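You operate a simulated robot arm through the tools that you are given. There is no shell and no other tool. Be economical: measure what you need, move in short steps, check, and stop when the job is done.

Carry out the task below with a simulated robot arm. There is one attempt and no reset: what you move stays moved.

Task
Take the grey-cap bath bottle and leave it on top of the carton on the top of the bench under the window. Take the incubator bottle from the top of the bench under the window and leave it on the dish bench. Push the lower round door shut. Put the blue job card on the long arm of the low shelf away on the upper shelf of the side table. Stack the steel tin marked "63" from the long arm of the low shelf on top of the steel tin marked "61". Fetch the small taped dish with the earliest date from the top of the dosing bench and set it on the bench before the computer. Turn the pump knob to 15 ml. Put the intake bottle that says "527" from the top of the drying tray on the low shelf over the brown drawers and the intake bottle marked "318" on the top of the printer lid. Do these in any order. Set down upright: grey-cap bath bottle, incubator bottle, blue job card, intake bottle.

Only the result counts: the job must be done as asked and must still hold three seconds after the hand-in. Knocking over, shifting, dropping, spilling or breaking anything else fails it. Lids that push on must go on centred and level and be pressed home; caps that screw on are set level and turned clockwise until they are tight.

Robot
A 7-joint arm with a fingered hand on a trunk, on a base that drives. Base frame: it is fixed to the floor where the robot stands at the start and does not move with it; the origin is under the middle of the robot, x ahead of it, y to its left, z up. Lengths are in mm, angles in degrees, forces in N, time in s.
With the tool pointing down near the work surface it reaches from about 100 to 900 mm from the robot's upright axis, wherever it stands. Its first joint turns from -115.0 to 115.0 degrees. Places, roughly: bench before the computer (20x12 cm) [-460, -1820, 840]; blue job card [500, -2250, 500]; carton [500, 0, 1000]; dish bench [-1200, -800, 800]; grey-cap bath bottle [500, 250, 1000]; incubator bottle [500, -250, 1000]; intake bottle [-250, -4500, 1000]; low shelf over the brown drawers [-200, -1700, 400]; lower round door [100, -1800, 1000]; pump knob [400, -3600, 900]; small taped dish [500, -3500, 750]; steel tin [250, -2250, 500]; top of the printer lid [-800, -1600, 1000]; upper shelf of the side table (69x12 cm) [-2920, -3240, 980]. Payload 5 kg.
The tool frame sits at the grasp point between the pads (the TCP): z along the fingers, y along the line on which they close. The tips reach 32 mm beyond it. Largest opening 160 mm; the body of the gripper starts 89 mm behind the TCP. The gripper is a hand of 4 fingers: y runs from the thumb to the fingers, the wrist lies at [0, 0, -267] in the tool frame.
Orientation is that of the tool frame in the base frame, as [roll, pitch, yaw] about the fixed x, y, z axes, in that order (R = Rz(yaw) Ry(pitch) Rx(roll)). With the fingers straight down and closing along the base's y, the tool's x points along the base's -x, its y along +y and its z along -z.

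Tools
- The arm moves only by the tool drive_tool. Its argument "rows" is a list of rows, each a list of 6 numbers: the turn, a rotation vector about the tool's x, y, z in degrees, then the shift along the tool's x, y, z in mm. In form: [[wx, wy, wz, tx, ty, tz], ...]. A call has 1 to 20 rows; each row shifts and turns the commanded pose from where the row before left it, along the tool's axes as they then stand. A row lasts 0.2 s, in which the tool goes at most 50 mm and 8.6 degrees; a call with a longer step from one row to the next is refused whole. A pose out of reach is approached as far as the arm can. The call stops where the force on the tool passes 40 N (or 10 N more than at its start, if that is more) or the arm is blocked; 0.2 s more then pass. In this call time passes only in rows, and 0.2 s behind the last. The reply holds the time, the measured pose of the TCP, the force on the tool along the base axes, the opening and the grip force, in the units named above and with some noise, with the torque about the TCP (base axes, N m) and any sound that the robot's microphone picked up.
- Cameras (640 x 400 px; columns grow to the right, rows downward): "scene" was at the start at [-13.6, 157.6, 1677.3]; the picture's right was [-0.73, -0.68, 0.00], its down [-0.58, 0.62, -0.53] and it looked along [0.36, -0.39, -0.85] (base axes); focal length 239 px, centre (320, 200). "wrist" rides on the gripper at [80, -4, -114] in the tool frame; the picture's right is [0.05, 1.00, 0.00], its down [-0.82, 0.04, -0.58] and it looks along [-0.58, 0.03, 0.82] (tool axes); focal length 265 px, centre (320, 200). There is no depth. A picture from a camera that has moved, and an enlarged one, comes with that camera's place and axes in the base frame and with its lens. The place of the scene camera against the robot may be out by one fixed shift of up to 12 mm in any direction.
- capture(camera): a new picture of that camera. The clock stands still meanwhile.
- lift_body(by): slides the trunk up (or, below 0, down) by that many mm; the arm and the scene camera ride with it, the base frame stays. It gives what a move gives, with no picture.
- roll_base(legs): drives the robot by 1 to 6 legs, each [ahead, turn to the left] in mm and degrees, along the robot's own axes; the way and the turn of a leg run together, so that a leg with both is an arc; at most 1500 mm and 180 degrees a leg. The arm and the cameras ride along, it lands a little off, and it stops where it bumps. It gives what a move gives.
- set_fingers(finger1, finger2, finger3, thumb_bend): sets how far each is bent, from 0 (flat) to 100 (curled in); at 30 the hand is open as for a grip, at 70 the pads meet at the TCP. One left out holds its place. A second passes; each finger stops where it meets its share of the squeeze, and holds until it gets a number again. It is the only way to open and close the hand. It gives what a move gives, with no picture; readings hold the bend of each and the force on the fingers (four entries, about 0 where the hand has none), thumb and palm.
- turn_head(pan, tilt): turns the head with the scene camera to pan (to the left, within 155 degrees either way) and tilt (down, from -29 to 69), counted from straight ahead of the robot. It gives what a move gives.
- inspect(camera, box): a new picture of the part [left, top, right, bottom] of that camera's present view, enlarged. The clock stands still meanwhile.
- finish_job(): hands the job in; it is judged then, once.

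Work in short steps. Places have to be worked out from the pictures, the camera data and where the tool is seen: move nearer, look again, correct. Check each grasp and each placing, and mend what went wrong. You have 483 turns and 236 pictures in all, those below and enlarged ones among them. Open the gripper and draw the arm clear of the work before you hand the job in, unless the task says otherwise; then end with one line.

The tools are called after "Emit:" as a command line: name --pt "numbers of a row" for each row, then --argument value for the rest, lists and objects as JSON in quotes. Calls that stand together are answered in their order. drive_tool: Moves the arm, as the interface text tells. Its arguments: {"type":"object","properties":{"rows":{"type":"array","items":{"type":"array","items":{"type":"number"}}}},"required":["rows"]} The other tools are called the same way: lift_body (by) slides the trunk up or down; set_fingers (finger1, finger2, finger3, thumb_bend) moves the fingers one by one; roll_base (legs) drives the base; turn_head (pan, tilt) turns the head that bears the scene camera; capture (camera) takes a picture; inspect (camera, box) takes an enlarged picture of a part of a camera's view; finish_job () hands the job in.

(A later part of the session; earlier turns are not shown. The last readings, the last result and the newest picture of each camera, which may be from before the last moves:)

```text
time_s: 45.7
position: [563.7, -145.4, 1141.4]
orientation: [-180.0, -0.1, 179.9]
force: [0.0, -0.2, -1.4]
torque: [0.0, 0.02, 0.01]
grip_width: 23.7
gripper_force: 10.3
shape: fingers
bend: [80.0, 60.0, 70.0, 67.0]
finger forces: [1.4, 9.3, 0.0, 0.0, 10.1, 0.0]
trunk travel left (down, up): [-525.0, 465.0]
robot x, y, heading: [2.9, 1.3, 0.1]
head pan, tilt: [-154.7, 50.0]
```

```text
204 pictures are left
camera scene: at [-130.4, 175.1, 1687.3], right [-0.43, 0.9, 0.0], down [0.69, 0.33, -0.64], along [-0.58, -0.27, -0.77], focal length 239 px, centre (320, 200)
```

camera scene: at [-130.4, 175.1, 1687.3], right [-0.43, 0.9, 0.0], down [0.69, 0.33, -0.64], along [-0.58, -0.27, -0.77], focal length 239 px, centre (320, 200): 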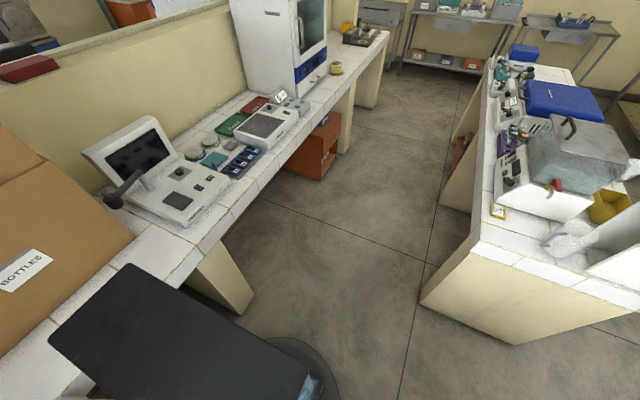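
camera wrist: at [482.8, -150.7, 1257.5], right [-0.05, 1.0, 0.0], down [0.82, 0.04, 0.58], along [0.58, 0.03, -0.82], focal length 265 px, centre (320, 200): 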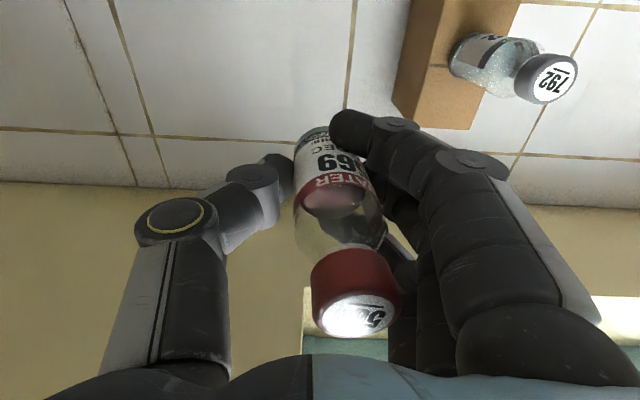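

The aisle behind is clear. I back up 1400 mm, then check.

Emit:
roll_base --legs '[[-1400, 0]]'

Emit:
roll_base --legs '[[0, -90]]'

Emit:
turn_head --pan 0 --tilt 55

Emit:
capture --camera "scene"

Emit:
capture --camera "wrist"

```text
time_s: 52.8
position: [-857.0, -148.2, 1141.2]
orientation: [180.0, 0.0, -179.5]
force: [-0.3, -0.3, -1.4]
torque: [0.01, -0.01, 0.01]
grip_width: 23.7
gripper_force: 10.4
shape: fingers
bend: [80.0, 60.0, 70.0, 67.0]
finger forces: [1.3, 9.2, 0.0, 0.0, 10.1, 0.0]
trunk travel left (down, up): [-525.0, 465.0]
robot x, y, heading: [-1417.0, -3.6, 0.5]
head pan, tilt: [-154.7, 50.0]
```

```text
time_s: 56.5
position: [-1445.9, -587.1, 1141.5]
orientation: [179.4, -0.1, 101.9]
force: [9.1, 0.0, -3.6]
torque: [-0.03, 0.17, 0.07]
grip_width: 21.8
gripper_force: 15.8
shape: fingers
bend: [80.0, 58.0, 70.0, 67.0]
finger forces: [1.1, 10.5, 0.1, 0.0, 19.2, 0.0]
trunk travel left (down, up): [-525.0, 465.0]
robot x, y, heading: [-1419.6, -7.5, -78.7]
head pan, tilt: [-154.7, 50.0]
stopped in leg 1: the force on the tool passed its limit at 59 N (the readings are from after the stop); the commanded pose is now the measured one
```

```text
time_s: 58.9
position: [-1444.9, -587.3, 1141.7]
orientation: [179.7, 0.1, 101.7]
force: [18.0, 2.0, -7.4]
torque: [0.0, 0.32, 0.14]
grip_width: 21.1
gripper_force: 22.8
shape: fingers
bend: [80.0, 58.0, 70.0, 67.0]
finger forces: [1.3, 13.0, 0.0, 0.0, 30.9, 0.1]
trunk travel left (down, up): [-525.0, 465.0]
robot x, y, heading: [-1418.9, -3.6, -78.8]
head pan, tilt: [0.0, 55.0]
```

```text
203 pictures are left
camera scene: at [-1218.6, 25.8, 1680.5], right [-0.98, -0.19, 0.0], down [-0.16, 0.8, -0.57], along [0.11, -0.56, -0.82], focal length 239 px, centre (320, 200)
```

scene: 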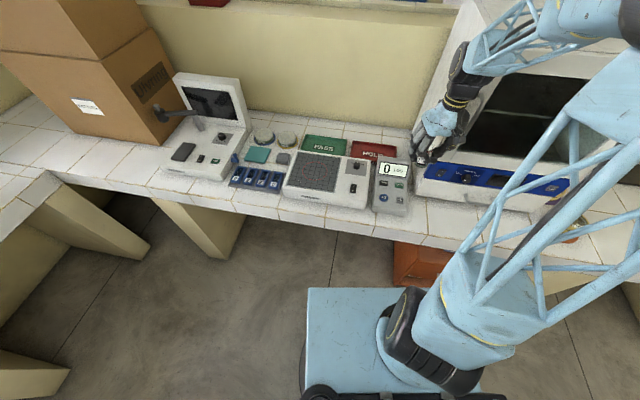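

```text
202 pictures are left
camera wrist: at [-1466.6, -509.7, 1256.5], right [0.97, 0.25, 0.01], down [0.2, -0.79, 0.58], along [0.15, -0.56, -0.82], focal length 265 px, centre (320, 200)
```

wrist: 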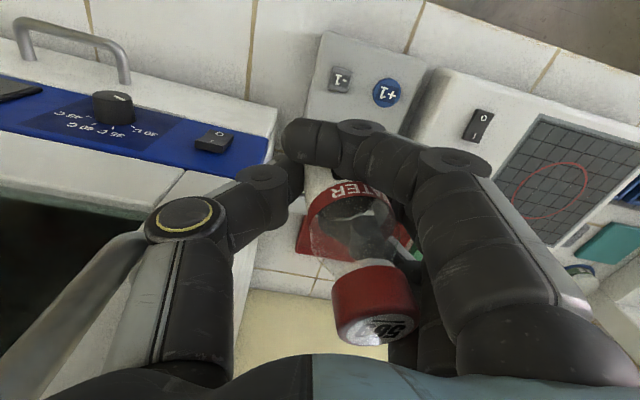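

The thumb brushed the incubator's side; I back the turn off immediately.

Emit:
roll_base --legs '[[0, 12]]'

Emit:
capture --camera "scene"

Emit:
capture --camera "wrist"

```text
time_s: 60.1
position: [-1327.6, -579.3, 1141.7]
orientation: [179.4, 0.0, 113.8]
force: [0.2, 1.3, -0.1]
torque: [0.02, 0.01, 0.0]
grip_width: 22.1
gripper_force: 9.8
shape: fingers
bend: [80.0, 58.0, 70.0, 67.0]
finger forces: [0.7, 9.3, 0.1, 0.1, 8.7, 0.0]
trunk travel left (down, up): [-525.0, 465.0]
robot x, y, heading: [-1418.9, -7.7, -66.9]
head pan, tilt: [0.0, 55.0]
```

```text
201 pictures are left
camera scene: at [-1230.3, 67.3, 1680.7], right [-0.92, -0.39, 0.0], down [-0.32, 0.75, -0.57], along [0.23, -0.53, -0.82], focal length 239 px, centre (320, 200)
```

scene: 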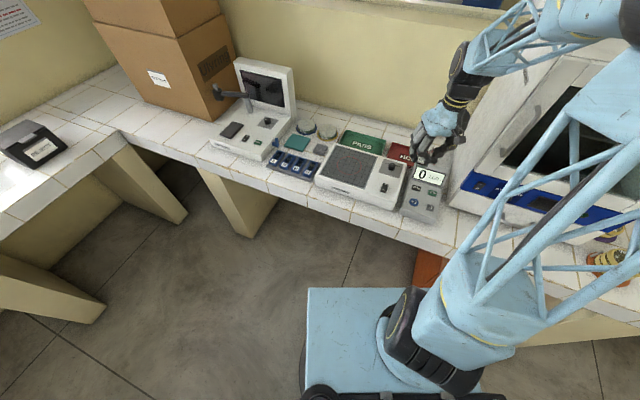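

```text
200 pictures are left
camera wrist: at [-1362.9, -508.3, 1256.6], right [0.89, 0.45, 0.01], down [0.36, -0.73, 0.58], along [0.27, -0.51, -0.82], focal length 265 px, centre (320, 200)
```

wrist: 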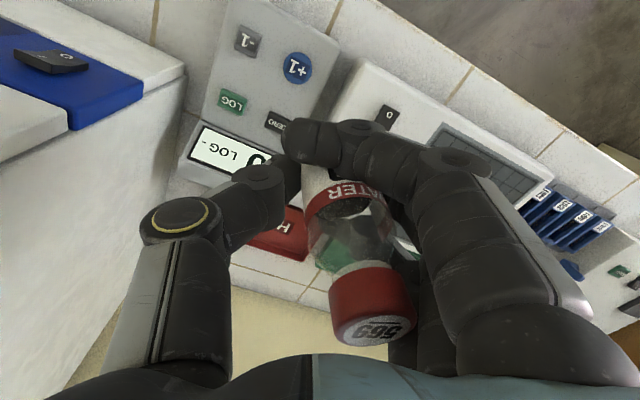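

The incubator looks in place. I zoom on the front strip of the dish bench to choose a free spot.

Emit:
inspect --camera "scene" --box '[200, 100, 360, 200]'

Emit:
inspect --camera "scene" --box '[320, 150, 480, 260]'

```text
4.00 times, centred on (280, 150) of scene
camera zoom: at [-1230.3, 67.3, 1680.7], right [-0.92, -0.39, 0.0], down [-0.32, 0.75, -0.57], along [0.23, -0.53, -0.82], focal length 955 px, centre (480, 400)
```

zoom: 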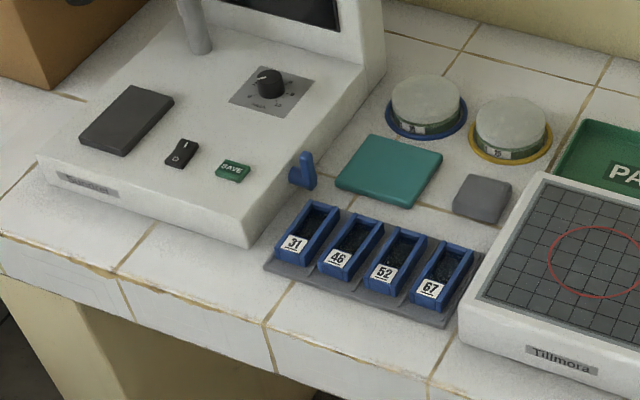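

```text
3.64 times, centred on (400, 205) of scene
camera zoom: at [-1230.3, 67.3, 1680.7], right [-0.92, -0.39, 0.0], down [-0.32, 0.75, -0.57], along [0.23, -0.53, -0.82], focal length 868 px, centre (29, 182)
```

zoom: 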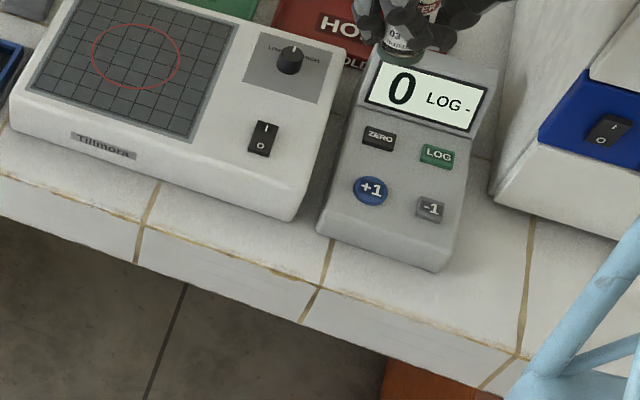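

Free spot: front strip before the incubator near [-1560,-535]. I retract the tool first, then turn the rest of the way.

Emit:
drive_tool --pt "0 0 0 45 0 0" --pt "0 0 0 45 0 0" --pt "0 0 0 45 0 0"

Emit:
roll_base --legs '[[0, -23]]'

Emit:
capture --camera "wrist"

Emit:
capture --camera "scene"

```text
time_s: 60.9
position: [-1380.1, -454.3, 1141.5]
orientation: [179.5, 0.1, 113.7]
force: [0.7, -0.3, -0.6]
torque: [0.03, 0.01, 0.0]
grip_width: 22.0
gripper_force: 9.5
shape: fingers
bend: [80.0, 58.0, 70.0, 67.0]
finger forces: [0.6, 9.1, 0.0, 0.0, 8.7, 0.0]
trunk travel left (down, up): [-525.0, 465.0]
robot x, y, heading: [-1424.5, -2.1, -66.8]
head pan, tilt: [0.0, 55.0]
```

```text
time_s: 62.6
position: [-1558.9, -435.0, 1142.3]
orientation: [179.5, -0.1, 90.7]
force: [0.0, 0.2, -0.9]
torque: [-0.02, -0.02, 0.03]
grip_width: 22.0
gripper_force: 9.1
shape: fingers
bend: [80.0, 58.0, 70.0, 67.0]
finger forces: [0.6, 9.1, 0.0, 0.0, 8.7, 0.0]
trunk travel left (down, up): [-525.0, 465.0]
robot x, y, heading: [-1421.0, -7.8, -89.7]
head pan, tilt: [0.0, 55.0]
```

```text
197 pictures are left
camera wrist: at [-1564.8, -355.6, 1257.2], right [1.0, 0.06, 0.01], down [0.05, -0.81, 0.58], along [0.04, -0.58, -0.82], focal length 265 px, centre (320, 200)
```

wrist: 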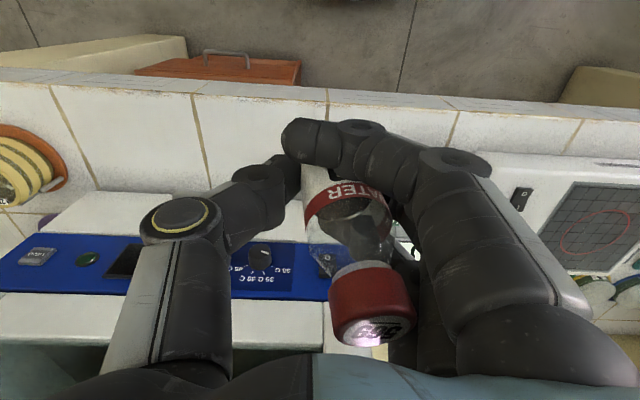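

```text
196 pictures are left
camera scene: at [-1219.2, -13.1, 1680.7], right [-1.0, 0.0, 0.0], down [0.0, 0.82, -0.57], along [0.0, -0.57, -0.82], focal length 239 px, centre (320, 200)
```

scene: 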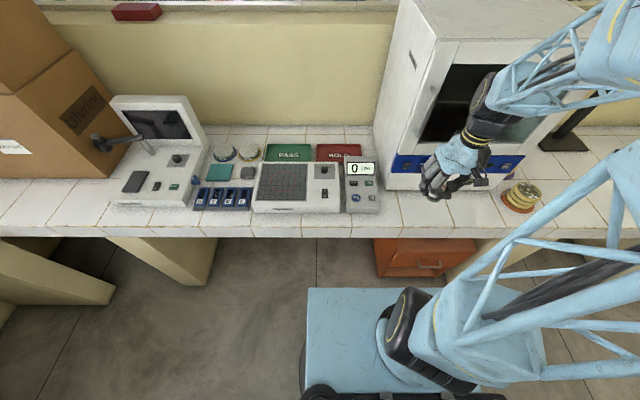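

Clear space ahead. I move the tool forward over the strip, lower the tool, and check.

Emit:
drive_tool --pt "0 0 0 -35 0 0" --pt "0 0 0 -35 0 0" --pt "0 0 0 -30 0 0" --pt "0 0 0 0 0 40" --pt "0 0 0 0 0 40" --pt "0 0 0 0 0 40" --pt "0 0 0 0 0 40" --pt "0 0 0 0 0 40"

Emit:
capture --camera "wrist"

Emit:
inspect --camera "scene" --box '[350, 140, 510, 250]'

```text
time_s: 64.4
position: [-1557.4, -535.7, 941.4]
orientation: [179.5, 0.1, 90.7]
force: [1.0, -0.2, -1.7]
torque: [0.0, 0.01, -0.03]
grip_width: 22.0
gripper_force: 9.2
shape: fingers
bend: [80.0, 58.0, 70.0, 67.0]
finger forces: [0.4, 9.0, 0.0, 0.0, 8.6, 0.0]
trunk travel left (down, up): [-525.0, 465.0]
robot x, y, heading: [-1420.9, -7.3, -89.9]
head pan, tilt: [0.0, 55.0]
```

```text
195 pictures are left
camera wrist: at [-1562.1, -455.3, 1057.0], right [1.0, 0.06, 0.01], down [0.05, -0.82, 0.58], along [0.04, -0.58, -0.82], focal length 265 px, centre (320, 200)
```

wrist: 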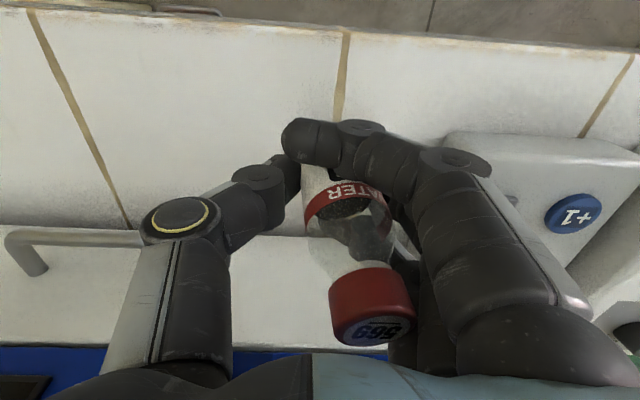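

```text
3.64 times, centred on (430, 195) of scene
camera zoom: at [-1219.5, -13.7, 1680.8], right [-1.0, 0.0, 0.0], down [0.0, 0.82, -0.57], along [0.0, -0.57, -0.82], focal length 868 px, centre (-80, 218)
```

zoom: 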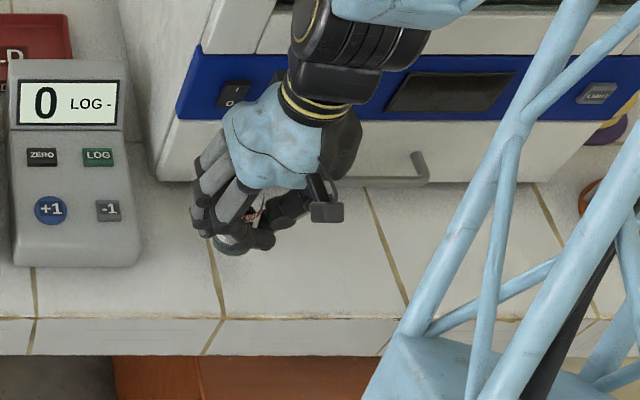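

Margin to the keypad is small; I shift 25 mm away from it and lower to contact.

Emit:
drive_tool --pt "0 0 0 0 -25 0" --pt "0 0 0 0 0 20" --pt "0 0 0 0 0 8" --pt "0 0 0 0 0 4"

Emit:
drive_tool --pt "0 0 0 0 0 2" --pt "0 0 0 0 0 2"

Emit:
drive_tool --pt "0 0 0 0 0 2" --pt "0 0 0 0 0 2"

```text
time_s: 65.4
position: [-1581.2, -535.6, 909.7]
orientation: [179.6, 0.0, 90.7]
force: [1.3, 0.1, 0.2]
torque: [-0.01, 0.0, 0.06]
grip_width: 22.0
gripper_force: 9.1
shape: fingers
bend: [80.0, 58.0, 70.0, 67.0]
finger forces: [0.5, 9.2, 0.2, 0.0, 8.8, 0.0]
trunk travel left (down, up): [-525.0, 465.0]
robot x, y, heading: [-1423.4, -7.1, -89.9]
head pan, tilt: [0.0, 55.0]
```

```text
time_s: 66.0
position: [-1580.7, -536.1, 906.9]
orientation: [179.5, 0.1, 90.7]
force: [-0.4, -0.2, -0.9]
torque: [-0.02, -0.01, -0.04]
grip_width: 21.6
gripper_force: 8.8
shape: fingers
bend: [80.0, 58.0, 70.0, 67.0]
finger forces: [0.5, 9.1, 0.0, 0.1, 8.8, 0.0]
trunk travel left (down, up): [-525.0, 465.0]
robot x, y, heading: [-1422.8, -5.0, -89.2]
head pan, tilt: [0.0, 55.0]
```

```text
time_s: 66.6
position: [-1581.3, -535.9, 902.1]
orientation: [179.4, 0.0, 90.6]
force: [-0.9, 0.8, 4.9]
torque: [0.0, -0.11, 0.05]
grip_width: 21.8
gripper_force: 10.1
shape: fingers
bend: [80.0, 59.0, 70.0, 67.0]
finger forces: [0.9, 9.6, 0.0, 0.0, 9.6, 0.0]
trunk travel left (down, up): [-525.0, 465.0]
robot x, y, heading: [-1423.7, -6.2, -89.6]
head pan, tilt: [0.0, 55.0]
```

Contact. Check the bottle's attitude before release.

Emit:
capture --camera "wrist"

Emit:
inspect --camera "scene" --box '[390, 170, 450, 220]'

```text
193 pictures are left
camera wrist: at [-1586.6, -455.7, 1017.3], right [1.0, 0.06, 0.01], down [0.05, -0.81, 0.58], along [0.04, -0.58, -0.82], focal length 265 px, centre (320, 200)
```

wrist: 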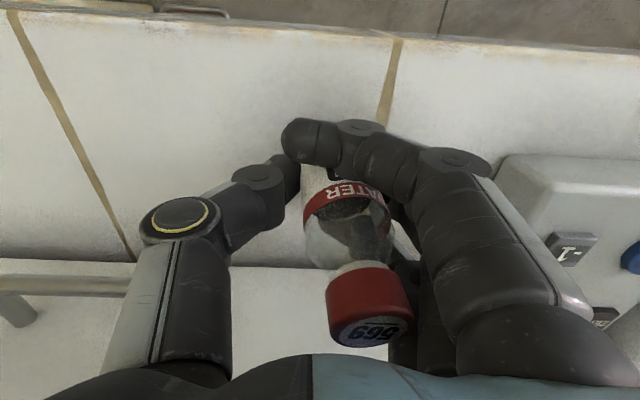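

```text
8.00 times, centred on (420, 195) of scene
camera zoom: at [-1219.1, -12.8, 1680.9], right [-1.0, 0.0, 0.0], down [0.0, 0.82, -0.57], along [0.0, -0.57, -0.82], focal length 1910 px, centre (-480, 240)
```

zoom: 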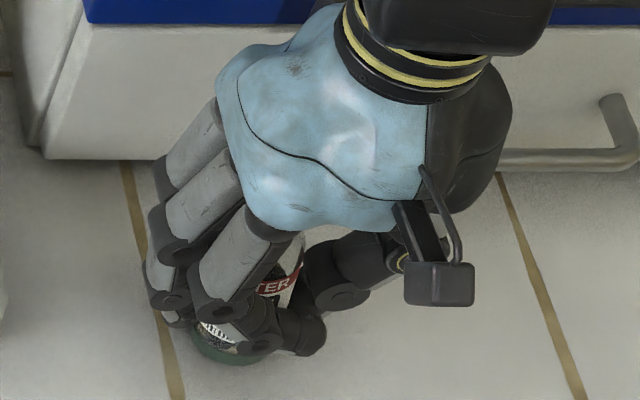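

Only slight lean. I open finger 1 first, then the rest gently.

Emit:
set_fingers --finger1 60 --finger3 60

Emit:
set_fingers --finger1 54 --finger2 54 --finger3 54 --thumb_bend 60

Emit:
set_fingers --finger1 45 --finger2 45 --finger3 45 --thumb_bend 35

Emit:
capture --camera "wrist"

```text
time_s: 67.6
position: [-1581.0, -535.6, 902.1]
orientation: [179.5, 0.0, 90.7]
force: [-0.3, 1.7, 2.9]
torque: [0.04, -0.07, 0.03]
grip_width: 44.4
gripper_force: 9.9
shape: fingers
bend: [60.0, 59.0, 60.0, 68.0]
finger forces: [0.0, 9.5, 0.0, 0.2, 9.8, 0.0]
trunk travel left (down, up): [-525.0, 465.0]
robot x, y, heading: [-1421.0, -6.2, -89.6]
head pan, tilt: [0.0, 55.0]
```

```text
time_s: 68.6
position: [-1581.0, -536.2, 902.6]
orientation: [179.4, 0.0, 90.6]
force: [-0.1, 0.3, -0.2]
torque: [0.01, -0.02, 0.01]
grip_width: 63.8
gripper_force: 0.2
shape: fingers
bend: [54.0, 54.0, 54.0, 60.0]
finger forces: [0.0, 0.0, 0.1, 0.0, 0.0, 0.0]
trunk travel left (down, up): [-525.0, 465.0]
robot x, y, heading: [-1422.3, -6.1, -89.6]
head pan, tilt: [0.0, 55.0]
```

```text
time_s: 69.6
position: [-1580.8, -538.0, 903.0]
orientation: [179.6, 0.0, 90.6]
force: [-0.9, -1.0, 0.9]
torque: [0.02, 0.0, 0.02]
grip_width: 130.4
gripper_force: 0.0
shape: fingers
bend: [45.0, 45.0, 45.0, 35.0]
finger forces: [0.0, 0.0, 0.1, 0.0, 0.0, 0.0]
trunk travel left (down, up): [-525.0, 465.0]
robot x, y, heading: [-1418.4, -6.8, -90.1]
head pan, tilt: [0.0, 55.0]
```

```text
191 pictures are left
camera wrist: at [-1586.7, -455.9, 1017.1], right [1.0, 0.06, 0.01], down [0.05, -0.81, 0.58], along [0.04, -0.58, -0.82], focal length 265 px, centre (320, 200)
```

wrist: 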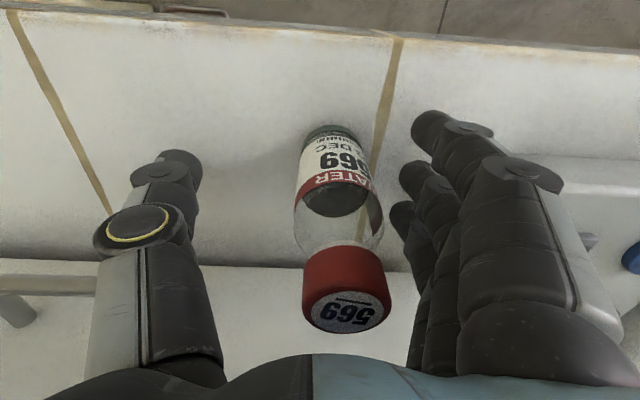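

Bottle stands on the dish bench. I lift clear, retract, and look down the aisle.

Emit:
drive_tool --pt "0 0 0 0 0 -40" --pt "0 0 0 0 0 -40" --pt "0 0 0 0 0 -40" --pt "0 0 0 0 0 -40" --pt "0 0 0 0 0 -40" --pt "0 0 0 0 0 -40" --pt "0 0 0 45 20 0" --pt "0 0 0 45 20 0" --pt "0 0 0 40 20 0"

Emit:
inspect --camera "scene" --box '[340, 120, 500, 240]'

Emit:
turn_head --pan -90 --tilt 25

Emit:
capture --camera "scene"

Emit:
turn_head --pan -40 --tilt 15

Emit:
capture --camera "scene"

```text
time_s: 71.6
position: [-1523.9, -402.8, 1144.6]
orientation: [179.5, 0.1, 90.7]
force: [-0.6, 0.5, -0.5]
torque: [0.0, -0.01, -0.04]
grip_width: 130.4
gripper_force: 0.0
shape: fingers
bend: [45.0, 45.0, 45.0, 35.0]
finger forces: [0.0, 0.0, 0.0, 0.1, 0.0, 0.1]
trunk travel left (down, up): [-525.0, 465.0]
robot x, y, heading: [-1424.9, -5.9, -89.8]
head pan, tilt: [0.0, 55.0]
```

```text
3.33 times, centred on (420, 180) of scene
camera zoom: at [-1218.7, -12.3, 1680.7], right [-1.0, 0.0, 0.0], down [0.0, 0.82, -0.57], along [0.0, -0.57, -0.82], focal length 796 px, centre (-13, 267)
```

zoom: 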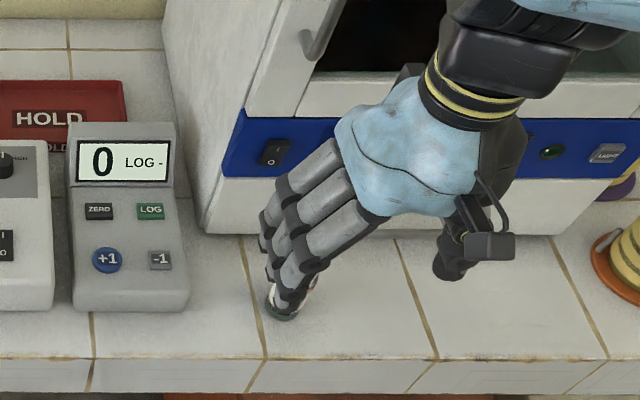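

```text
time_s: 73.2
position: [-1525.9, -405.4, 1143.6]
orientation: [179.5, 0.1, 90.7]
force: [-0.1, -0.3, 0.2]
torque: [0.0, 0.0, -0.01]
grip_width: 130.7
gripper_force: 0.0
shape: fingers
bend: [45.0, 45.0, 45.0, 35.0]
finger forces: [0.0, 0.0, 0.0, 0.0, 0.0, 0.0]
trunk travel left (down, up): [-525.0, 465.0]
robot x, y, heading: [-1422.9, -5.0, -89.8]
head pan, tilt: [-90.0, 25.0]
```

```text
189 pictures are left
camera scene: at [-1311.4, 58.7, 1724.7], right [0.0, 1.0, 0.0], down [0.42, 0.0, -0.91], along [-0.91, 0.0, -0.42], focal length 239 px, centre (320, 200)
```

scene: 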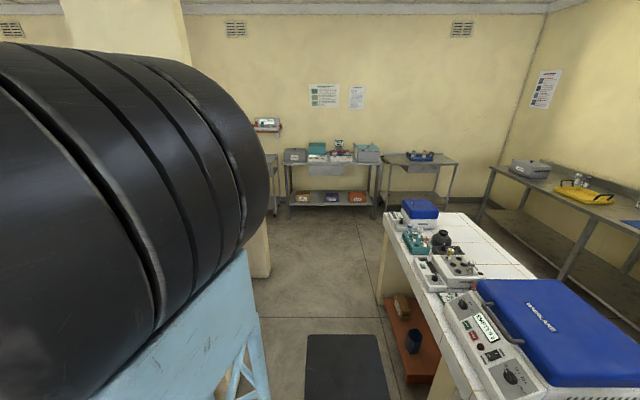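

```text
time_s: 74.4
position: [-1525.8, -405.1, 1143.9]
orientation: [179.6, 0.1, 90.7]
force: [-0.6, 0.1, -0.4]
torque: [0.01, 0.01, 0.03]
grip_width: 130.6
gripper_force: 0.1
shape: fingers
bend: [45.0, 45.0, 45.0, 35.0]
finger forces: [0.0, 0.0, 0.0, 0.1, 0.0, 0.1]
trunk travel left (down, up): [-525.0, 465.0]
robot x, y, heading: [-1420.3, -5.8, -89.9]
head pan, tilt: [-40.0, 15.0]
```

```text
188 pictures are left
camera scene: at [-1279.2, -12.7, 1741.0], right [-0.77, 0.64, 0.0], down [0.17, 0.2, -0.97], along [-0.62, -0.74, -0.26], focal length 239 px, centre (320, 200)
```

scene: 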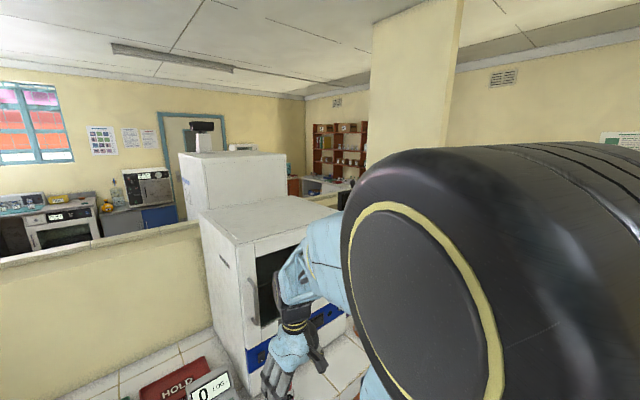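

I turn to face along the aisle (heading 180) and drive forward.

Emit:
roll_base --legs '[[0, -90]]'

Emit:
turn_head --pan 25 --tilt 35

Emit:
capture --camera "scene"

```text
time_s: 78.8
position: [-1821.5, 93.9, 1143.3]
orientation: [179.5, 0.0, 1.2]
force: [0.1, 0.1, 0.3]
torque: [0.03, -0.02, 0.01]
grip_width: 130.7
gripper_force: 0.1
shape: fingers
bend: [45.0, 45.0, 45.0, 35.0]
finger forces: [0.0, 0.1, 0.0, 0.0, 0.0, 0.0]
trunk travel left (down, up): [-525.0, 465.0]
robot x, y, heading: [-1419.6, -4.7, -179.1]
head pan, tilt: [-40.0, 15.0]
```

```text
time_s: 80.2
position: [-1820.1, 94.8, 1144.3]
orientation: [179.4, 0.0, 1.1]
force: [-0.4, -0.3, 0.3]
torque: [0.01, 0.0, 0.02]
grip_width: 131.0
gripper_force: 0.0
shape: fingers
bend: [45.0, 45.0, 45.0, 35.0]
finger forces: [0.1, 0.0, 0.1, 0.0, 0.0, 0.1]
trunk travel left (down, up): [-525.0, 465.0]
robot x, y, heading: [-1423.5, -5.4, -179.0]
head pan, tilt: [25.0, 35.0]
```

```text
187 pictures are left
camera scene: at [-1439.5, -242.3, 1709.0], right [-0.43, 0.9, 0.0], down [0.52, 0.25, -0.82], along [-0.74, -0.35, -0.57], focal length 239 px, centre (320, 200)
```

scene: 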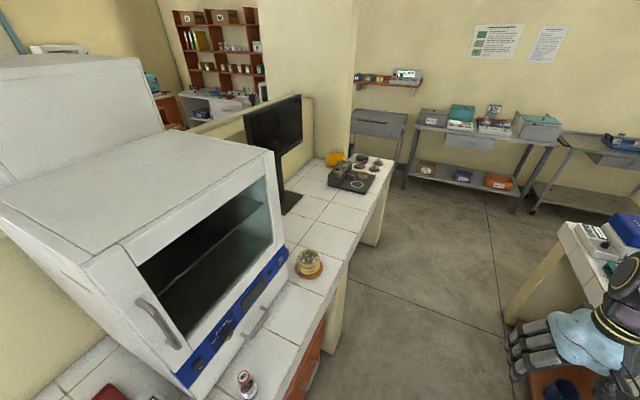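

The bench ends near x≈-3200. I drive forward to the gap and look around.

Emit:
roll_base --legs '[[1500, 0], [750, 0]]'

Emit:
turn_head --pan 90 --tilt 25

Emit:
capture --camera "scene"

Emit:
turn_head --pan 30 --tilt 35

Emit:
capture --camera "scene"

```text
time_s: 91.3
position: [-4089.3, 82.5, 1144.0]
orientation: [179.5, 0.1, 0.7]
force: [-0.1, -0.3, -0.7]
torque: [0.0, -0.02, -0.01]
grip_width: 130.7
gripper_force: 0.0
shape: fingers
bend: [45.0, 45.0, 45.0, 35.0]
finger forces: [0.0, 0.0, 0.0, 0.0, 0.1, 0.0]
trunk travel left (down, up): [-525.0, 465.0]
robot x, y, heading: [-3691.7, -21.8, -179.8]
head pan, tilt: [25.0, 35.0]
```

```text
time_s: 92.7
position: [-4088.3, 82.2, 1143.2]
orientation: [179.5, 0.0, 0.7]
force: [-0.3, -0.2, -0.2]
torque: [-0.02, -0.01, 0.01]
grip_width: 130.7
gripper_force: 0.0
shape: fingers
bend: [45.0, 45.0, 45.0, 35.0]
finger forces: [0.1, 0.0, 0.1, 0.1, 0.1, 0.1]
trunk travel left (down, up): [-525.0, 465.0]
robot x, y, heading: [-3693.6, -21.8, -179.7]
head pan, tilt: [90.0, 25.0]
```

```text
186 pictures are left
camera scene: at [-3631.0, -311.9, 1724.7], right [-1.0, 0.0, 0.0], down [0.0, 0.42, -0.91], along [0.0, -0.91, -0.42], focal length 239 px, centre (320, 200)
```

scene: 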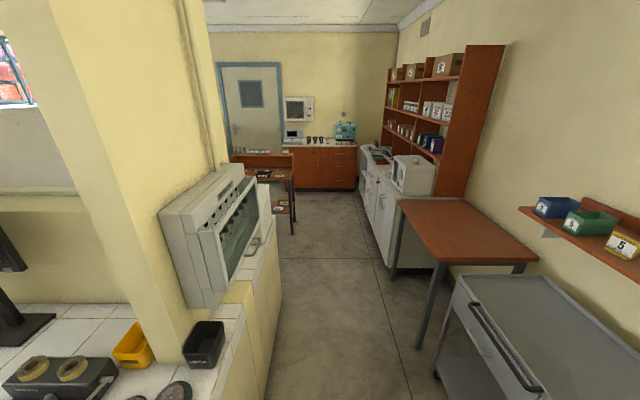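

```text
time_s: 94.0
position: [-4089.4, 82.7, 1143.6]
orientation: [179.5, 0.0, 0.7]
force: [-0.2, -0.8, 0.1]
torque: [0.02, 0.02, 0.03]
grip_width: 130.6
gripper_force: 0.0
shape: fingers
bend: [45.0, 45.0, 45.0, 35.0]
finger forces: [0.0, 0.0, 0.0, 0.0, 0.1, 0.1]
trunk travel left (down, up): [-525.0, 465.0]
robot x, y, heading: [-3692.0, -24.3, -179.7]
head pan, tilt: [30.0, 35.0]
```

```text
185 pictures are left
camera scene: at [-3707.3, -264.0, 1709.0], right [-0.5, 0.86, 0.0], down [0.5, 0.29, -0.82], along [-0.71, -0.41, -0.57], focal length 239 px, centre (320, 200)
```

scene: 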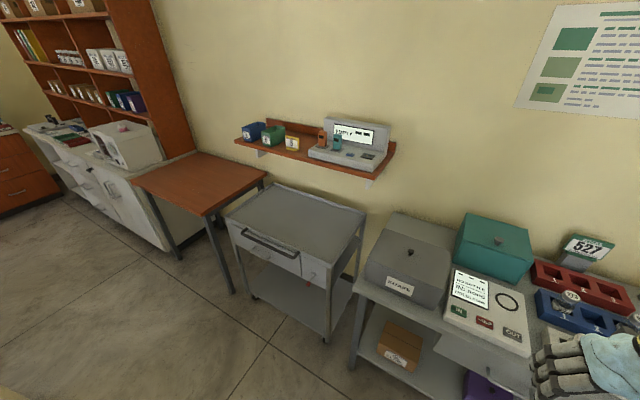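

The corridor to the other half runs along -y at x≈-3700. I turn left 90° and drive along it.

Emit:
roll_base --legs '[[0, 89.7]]'

Emit:
roll_base --legs '[[1500, 0], [600, 0]]'

Emit:
turn_head --pan 40 --tilt 30

Emit:
capture --camera "scene"

Emit:
turn_head --pan -10 --tilt 30

Emit:
capture --camera "scene"

```text
time_s: 98.4
position: [-3797.1, -419.6, 1143.3]
orientation: [179.5, 0.0, 90.4]
force: [0.9, 0.3, -0.8]
torque: [0.01, 0.02, -0.04]
grip_width: 130.7
gripper_force: 0.1
shape: fingers
bend: [45.0, 45.0, 45.0, 35.0]
finger forces: [0.0, 0.0, 0.1, 0.0, 0.1, 0.0]
trunk travel left (down, up): [-525.0, 465.0]
robot x, y, heading: [-3690.8, -25.5, -90.3]
head pan, tilt: [30.0, 35.0]
```

```text
time_s: 108.8
position: [-3803.0, -2526.2, 1144.0]
orientation: [179.6, 0.1, 90.4]
force: [0.3, -0.7, -0.3]
torque: [0.0, -0.01, 0.01]
grip_width: 130.9
gripper_force: 0.1
shape: fingers
bend: [45.0, 45.0, 45.0, 35.0]
finger forces: [0.0, 0.1, 0.1, 0.1, 0.1, 0.0]
trunk travel left (down, up): [-525.0, 465.0]
robot x, y, heading: [-3697.3, -2130.5, -89.9]
head pan, tilt: [30.0, 35.0]
```

```text
time_s: 109.6
position: [-3803.2, -2526.7, 1142.9]
orientation: [179.6, 0.0, 90.5]
force: [-0.2, -1.1, 0.2]
torque: [-0.02, 0.04, 0.0]
grip_width: 130.7
gripper_force: 0.1
shape: fingers
bend: [45.0, 45.0, 45.0, 35.0]
finger forces: [0.1, 0.0, 0.1, 0.1, 0.1, 0.0]
trunk travel left (down, up): [-525.0, 465.0]
robot x, y, heading: [-3695.3, -2129.6, -90.1]
head pan, tilt: [40.0, 30.0]
```

```text
184 pictures are left
camera scene: at [-3437.3, -2133.6, 1716.7], right [-0.77, -0.64, 0.0], down [-0.32, 0.38, -0.87], along [0.56, -0.66, -0.5], focal length 239 px, centre (320, 200)
```

scene: 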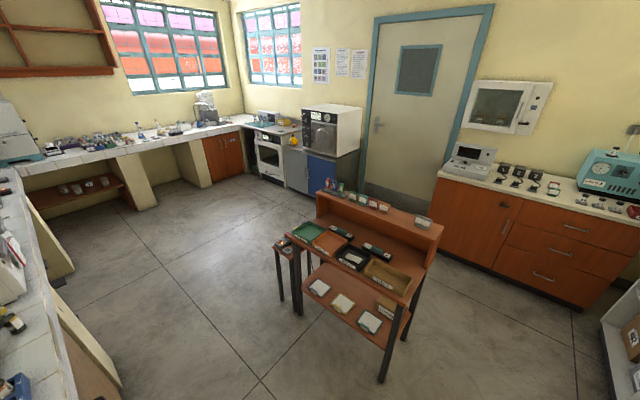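

```text
time_s: 110.8
position: [-3802.5, -2525.9, 1143.6]
orientation: [179.5, -0.1, 90.4]
force: [1.1, -0.9, 0.5]
torque: [0.04, 0.0, 0.02]
grip_width: 130.8
gripper_force: 0.1
shape: fingers
bend: [45.0, 45.0, 45.0, 35.0]
finger forces: [0.1, 0.0, 0.0, 0.0, 0.0, 0.0]
trunk travel left (down, up): [-525.0, 465.0]
robot x, y, heading: [-3699.1, -2131.7, -89.9]
head pan, tilt: [-10.0, 30.0]
```

```text
183 pictures are left
camera scene: at [-3511.0, -2153.3, 1716.8], right [-0.98, 0.17, 0.0], down [0.09, 0.49, -0.87], along [-0.15, -0.85, -0.5], focal length 239 px, centre (320, 200)
```

scene: 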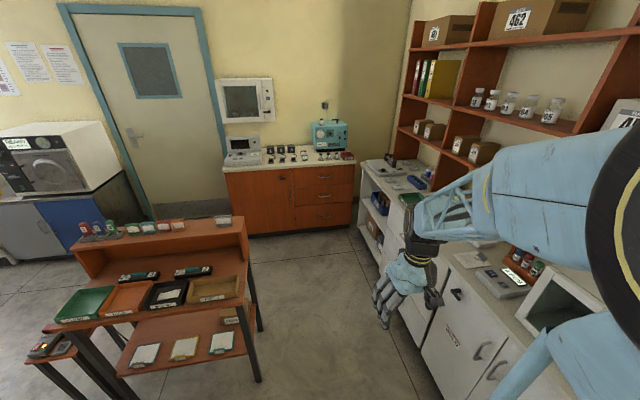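

Now I see the side table (brown) and the rest of the room. I go forward 250 mm, turn left toward +x, and drive in between the side table and partition bench.

Emit:
roll_base --legs '[[250, 0], [0, 90]]'

Emit:
turn_head --pan 20 --tilt 35

Emit:
capture --camera "scene"

Emit:
turn_head --pan -35 --tilt 40

Emit:
capture --camera "scene"

```text
time_s: 116.7
position: [-3298.0, -2477.0, 1143.8]
orientation: [179.4, 0.0, -178.3]
force: [0.3, 0.8, -0.6]
torque: [0.0, -0.01, 0.02]
grip_width: 130.3
gripper_force: 0.0
shape: fingers
bend: [45.0, 45.0, 45.0, 35.0]
finger forces: [0.0, 0.0, 0.0, 0.0, 0.0, 0.0]
trunk travel left (down, up): [-525.0, 465.0]
robot x, y, heading: [-3697.9, -2380.9, 1.1]
head pan, tilt: [-10.0, 30.0]
```

```text
time_s: 117.6
position: [-3297.0, -2476.5, 1143.9]
orientation: [179.5, 0.1, -178.2]
force: [-0.1, -0.3, -0.3]
torque: [0.0, -0.02, 0.01]
grip_width: 130.7
gripper_force: 0.0
shape: fingers
bend: [45.0, 45.0, 45.0, 35.0]
finger forces: [0.0, 0.1, 0.0, 0.1, 0.0, 0.0]
trunk travel left (down, up): [-525.0, 465.0]
robot x, y, heading: [-3697.5, -2376.0, 1.1]
head pan, tilt: [20.0, 35.0]
```

```text
182 pictures are left
camera scene: at [-3680.8, -2142.1, 1709.0], right [0.36, -0.93, 0.0], down [-0.53, -0.21, -0.82], along [0.76, 0.3, -0.57], focal length 239 px, centre (320, 200)
```

scene: 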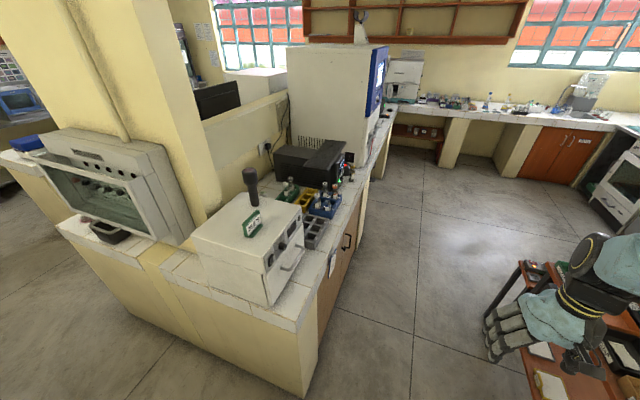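

```text
time_s: 118.8
position: [-3297.0, -2476.8, 1143.4]
orientation: [179.4, 0.0, -178.3]
force: [-0.2, -0.7, 0.6]
torque: [-0.04, -0.04, 0.02]
grip_width: 130.7
gripper_force: 0.1
shape: fingers
bend: [45.0, 45.0, 45.0, 35.0]
finger forces: [0.0, 0.0, 0.1, 0.0, 0.0, 0.0]
trunk travel left (down, up): [-525.0, 465.0]
robot x, y, heading: [-3695.1, -2382.5, 1.1]
head pan, tilt: [-35.0, 40.0]
```

```text
181 pictures are left
camera scene: at [-3692.2, -2221.1, 1701.4], right [-0.56, -0.83, 0.0], down [-0.53, 0.36, -0.77], along [0.64, -0.43, -0.64], focal length 239 px, centre (320, 200)
```

scene: 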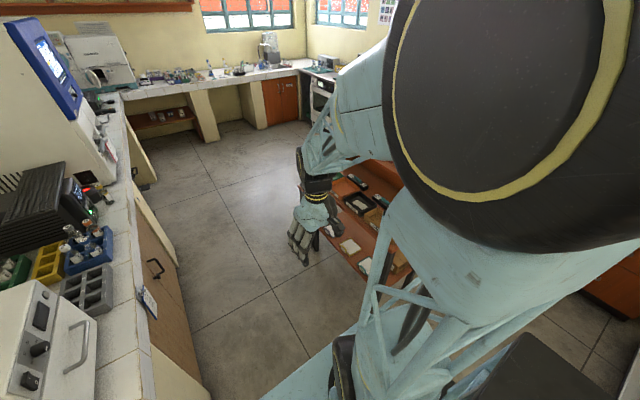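

Path ahead is clear. Drive forward ~1500+400 to reach the open area, correcting heading slightly.

Emit:
roll_base --legs '[[0, -2], [1500, 0], [500, 0]]'

Emit:
turn_head --pan 40 --tilt 35

Emit:
capture --camera "scene"

Emit:
turn_head --pan 0 --tilt 30

Emit:
capture --camera "scene"

```text
time_s: 129.2
position: [-1300.0, -2508.2, 1143.3]
orientation: [179.5, 0.1, 180.0]
force: [-0.3, 0.5, -1.4]
torque: [0.02, 0.0, -0.01]
grip_width: 130.9
gripper_force: 0.1
shape: fingers
bend: [45.0, 45.0, 45.0, 35.0]
finger forces: [0.1, 0.0, 0.0, 0.0, 0.0, 0.0]
trunk travel left (down, up): [-525.0, 465.0]
robot x, y, heading: [-1695.4, -2399.2, -0.4]
head pan, tilt: [-35.0, 40.0]
```

```text
time_s: 130.7
position: [-1298.8, -2508.7, 1143.6]
orientation: [179.5, 0.0, -180.0]
force: [-0.2, 0.2, 0.7]
torque: [0.03, 0.0, 0.01]
grip_width: 130.9
gripper_force: 0.1
shape: fingers
bend: [45.0, 45.0, 45.0, 35.0]
finger forces: [0.0, 0.1, 0.0, 0.0, 0.1, 0.0]
trunk travel left (down, up): [-525.0, 465.0]
robot x, y, heading: [-1695.0, -2401.0, -0.7]
head pan, tilt: [40.0, 35.0]
```

```text
180 pictures are left
camera scene: at [-1688.5, -2135.1, 1709.0], right [0.64, -0.77, 0.0], down [-0.44, -0.36, -0.82], along [0.63, 0.52, -0.57], focal length 239 px, centre (320, 200)
```

scene: 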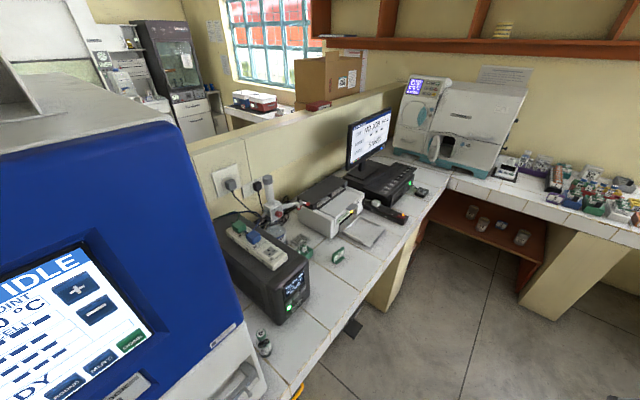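

```text
time_s: 131.7
position: [-1300.0, -2507.5, 1143.6]
orientation: [179.4, -0.1, 180.0]
force: [-0.4, 0.0, -0.3]
torque: [0.0, 0.03, 0.01]
grip_width: 130.8
gripper_force: 0.1
shape: fingers
bend: [45.0, 45.0, 45.0, 35.0]
finger forces: [0.0, 0.0, 0.1, 0.0, 0.0, 0.0]
trunk travel left (down, up): [-525.0, 465.0]
robot x, y, heading: [-1693.9, -2398.0, -0.5]
head pan, tilt: [0.0, 30.0]
```

```text
179 pictures are left
camera scene: at [-1666.0, -2191.8, 1716.8], right [-0.01, -1.0, 0.0], down [-0.5, 0.0, -0.87], along [0.87, -0.01, -0.5], focal length 239 px, centre (320, 200)
```

scene: 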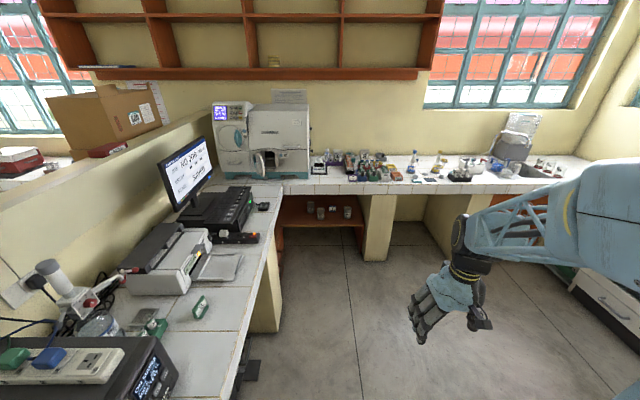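

I see the analyzer with round doors, printer, computer, and low shelf with tins. Drive forward 850 and look closer.

Emit:
roll_base --legs '[[850, 0]]'

Emit:
turn_head --pan 35 --tilt 35

Emit:
capture --camera "scene"

Emit:
turn_head --pan 0 --tilt 35

Emit:
capture --camera "scene"

Emit:
turn_head --pan -50 --tilt 25

Emit:
capture --camera "scene"

```text
time_s: 136.2
position: [-446.6, -2513.2, 1143.3]
orientation: [179.5, 0.0, -179.9]
force: [0.2, 0.8, -0.1]
torque: [0.0, 0.01, 0.03]
grip_width: 130.7
gripper_force: 0.0
shape: fingers
bend: [45.0, 45.0, 45.0, 35.0]
finger forces: [0.0, 0.1, 0.1, 0.0, 0.0, 0.0]
trunk travel left (down, up): [-525.0, 465.0]
robot x, y, heading: [-847.5, -2404.6, -0.4]
head pan, tilt: [0.0, 30.0]
```

```text
time_s: 137.3
position: [-447.4, -2514.3, 1143.7]
orientation: [179.5, 0.0, -179.8]
force: [0.8, -0.3, -0.5]
torque: [0.01, 0.01, 0.01]
grip_width: 130.7
gripper_force: 0.1
shape: fingers
bend: [45.0, 45.0, 45.0, 35.0]
finger forces: [0.0, 0.0, 0.1, 0.1, 0.0, 0.0]
trunk travel left (down, up): [-525.0, 465.0]
robot x, y, heading: [-843.5, -2405.5, -0.0]
head pan, tilt: [35.0, 35.0]
```

```text
178 pictures are left
camera scene: at [-831.7, -2147.7, 1709.0], right [0.57, -0.82, 0.0], down [-0.47, -0.33, -0.82], along [0.67, 0.47, -0.57], focal length 239 px, centre (320, 200)
```

scene: 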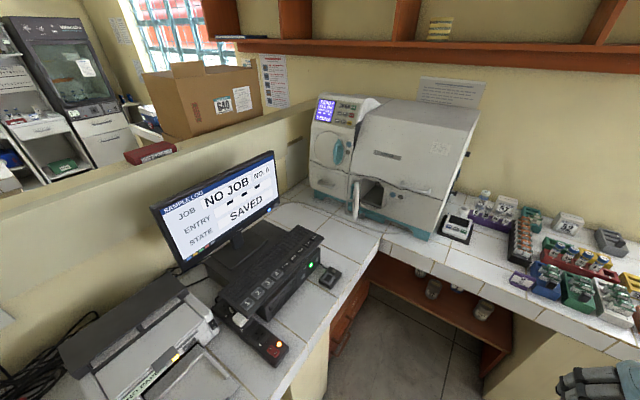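

```text
time_s: 138.3
position: [-446.2, -2514.2, 1143.0]
orientation: [179.5, 0.1, -179.8]
force: [-0.9, 0.0, 0.2]
torque: [0.02, 0.0, 0.02]
grip_width: 130.8
gripper_force: 0.1
shape: fingers
bend: [45.0, 45.0, 45.0, 35.0]
finger forces: [0.1, 0.0, 0.0, 0.0, 0.0, 0.0]
trunk travel left (down, up): [-525.0, 465.0]
robot x, y, heading: [-841.4, -2402.3, -0.1]
head pan, tilt: [0.0, 35.0]
```

```text
177 pictures are left
camera scene: at [-816.1, -2198.2, 1709.0], right [-0.01, -1.0, 0.0], down [-0.57, 0.0, -0.82], along [0.82, 0.0, -0.57], focal length 239 px, centre (320, 200)
```

scene: 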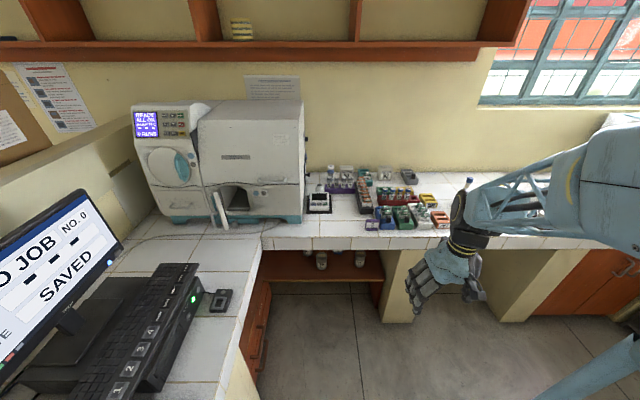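

```text
time_s: 139.4
position: [-447.4, -2513.3, 1145.0]
orientation: [179.4, 0.0, -179.8]
force: [0.5, -1.0, -0.1]
torque: [0.0, 0.0, 0.0]
grip_width: 130.5
gripper_force: 0.0
shape: fingers
bend: [45.0, 45.0, 45.0, 35.0]
finger forces: [0.0, 0.0, 0.0, 0.0, 0.0, 0.0]
trunk travel left (down, up): [-525.0, 465.0]
robot x, y, heading: [-843.3, -2405.7, -0.4]
head pan, tilt: [-50.0, 25.0]
```

```text
176 pictures are left
camera scene: at [-845.4, -2268.7, 1724.7], right [-0.77, -0.64, 0.0], down [-0.27, 0.33, -0.91], along [0.58, -0.7, -0.42], focal length 239 px, centre (320, 200)
```

scene: 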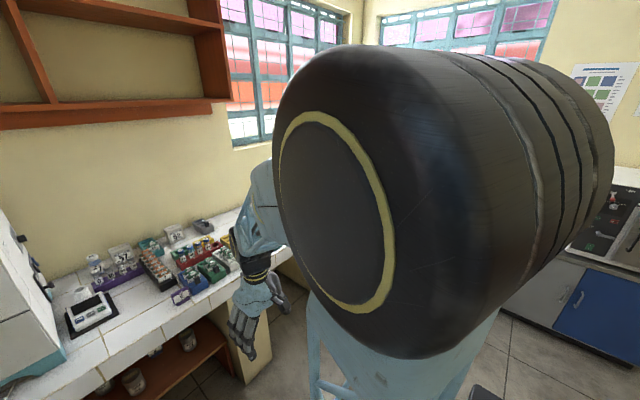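

Zoom in on the analyzer's doors and the low shelf.

Emit:
turn_head --pan 15 --tilt 40

Emit:
inspect --camera "scene" --box '[180, 40, 400, 200]'

Emit:
inspect --camera "scene" --box '[240, 180, 480, 340]'

```text
time_s: 140.8
position: [-447.5, -2514.0, 1142.5]
orientation: [179.6, 0.0, -179.9]
force: [0.1, -0.6, 0.4]
torque: [-0.02, 0.0, 0.01]
grip_width: 130.6
gripper_force: 0.0
shape: fingers
bend: [45.0, 45.0, 45.0, 35.0]
finger forces: [0.1, 0.0, 0.1, 0.1, 0.0, 0.0]
trunk travel left (down, up): [-525.0, 465.0]
robot x, y, heading: [-844.4, -2408.3, -0.1]
head pan, tilt: [15.0, 40.0]
```

```text
2.50 times, centred on (290, 120) of scene
camera zoom: at [-821.9, -2176.3, 1701.4], right [0.25, -0.97, 0.0], down [-0.62, -0.16, -0.77], along [0.74, 0.19, -0.64], focal length 597 px, centre (395, 400)
```

zoom: 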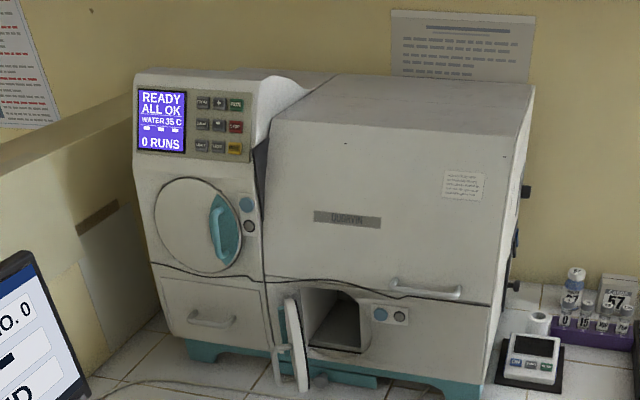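

```text
2.50 times, centred on (360, 260) of scene
camera zoom: at [-821.9, -2176.3, 1701.4], right [0.25, -0.97, 0.0], down [-0.62, -0.16, -0.77], along [0.74, 0.19, -0.64], focal length 597 px, centre (220, 50)
```

zoom: 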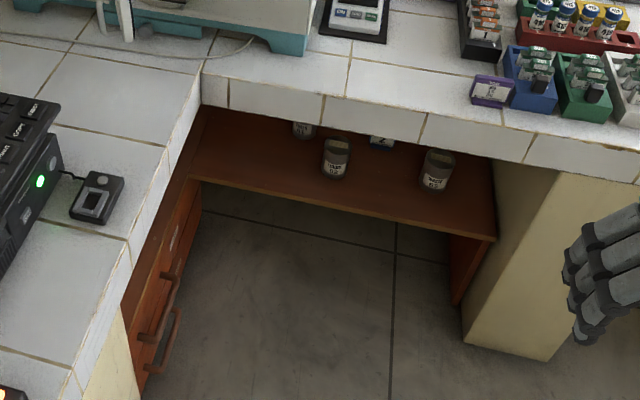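

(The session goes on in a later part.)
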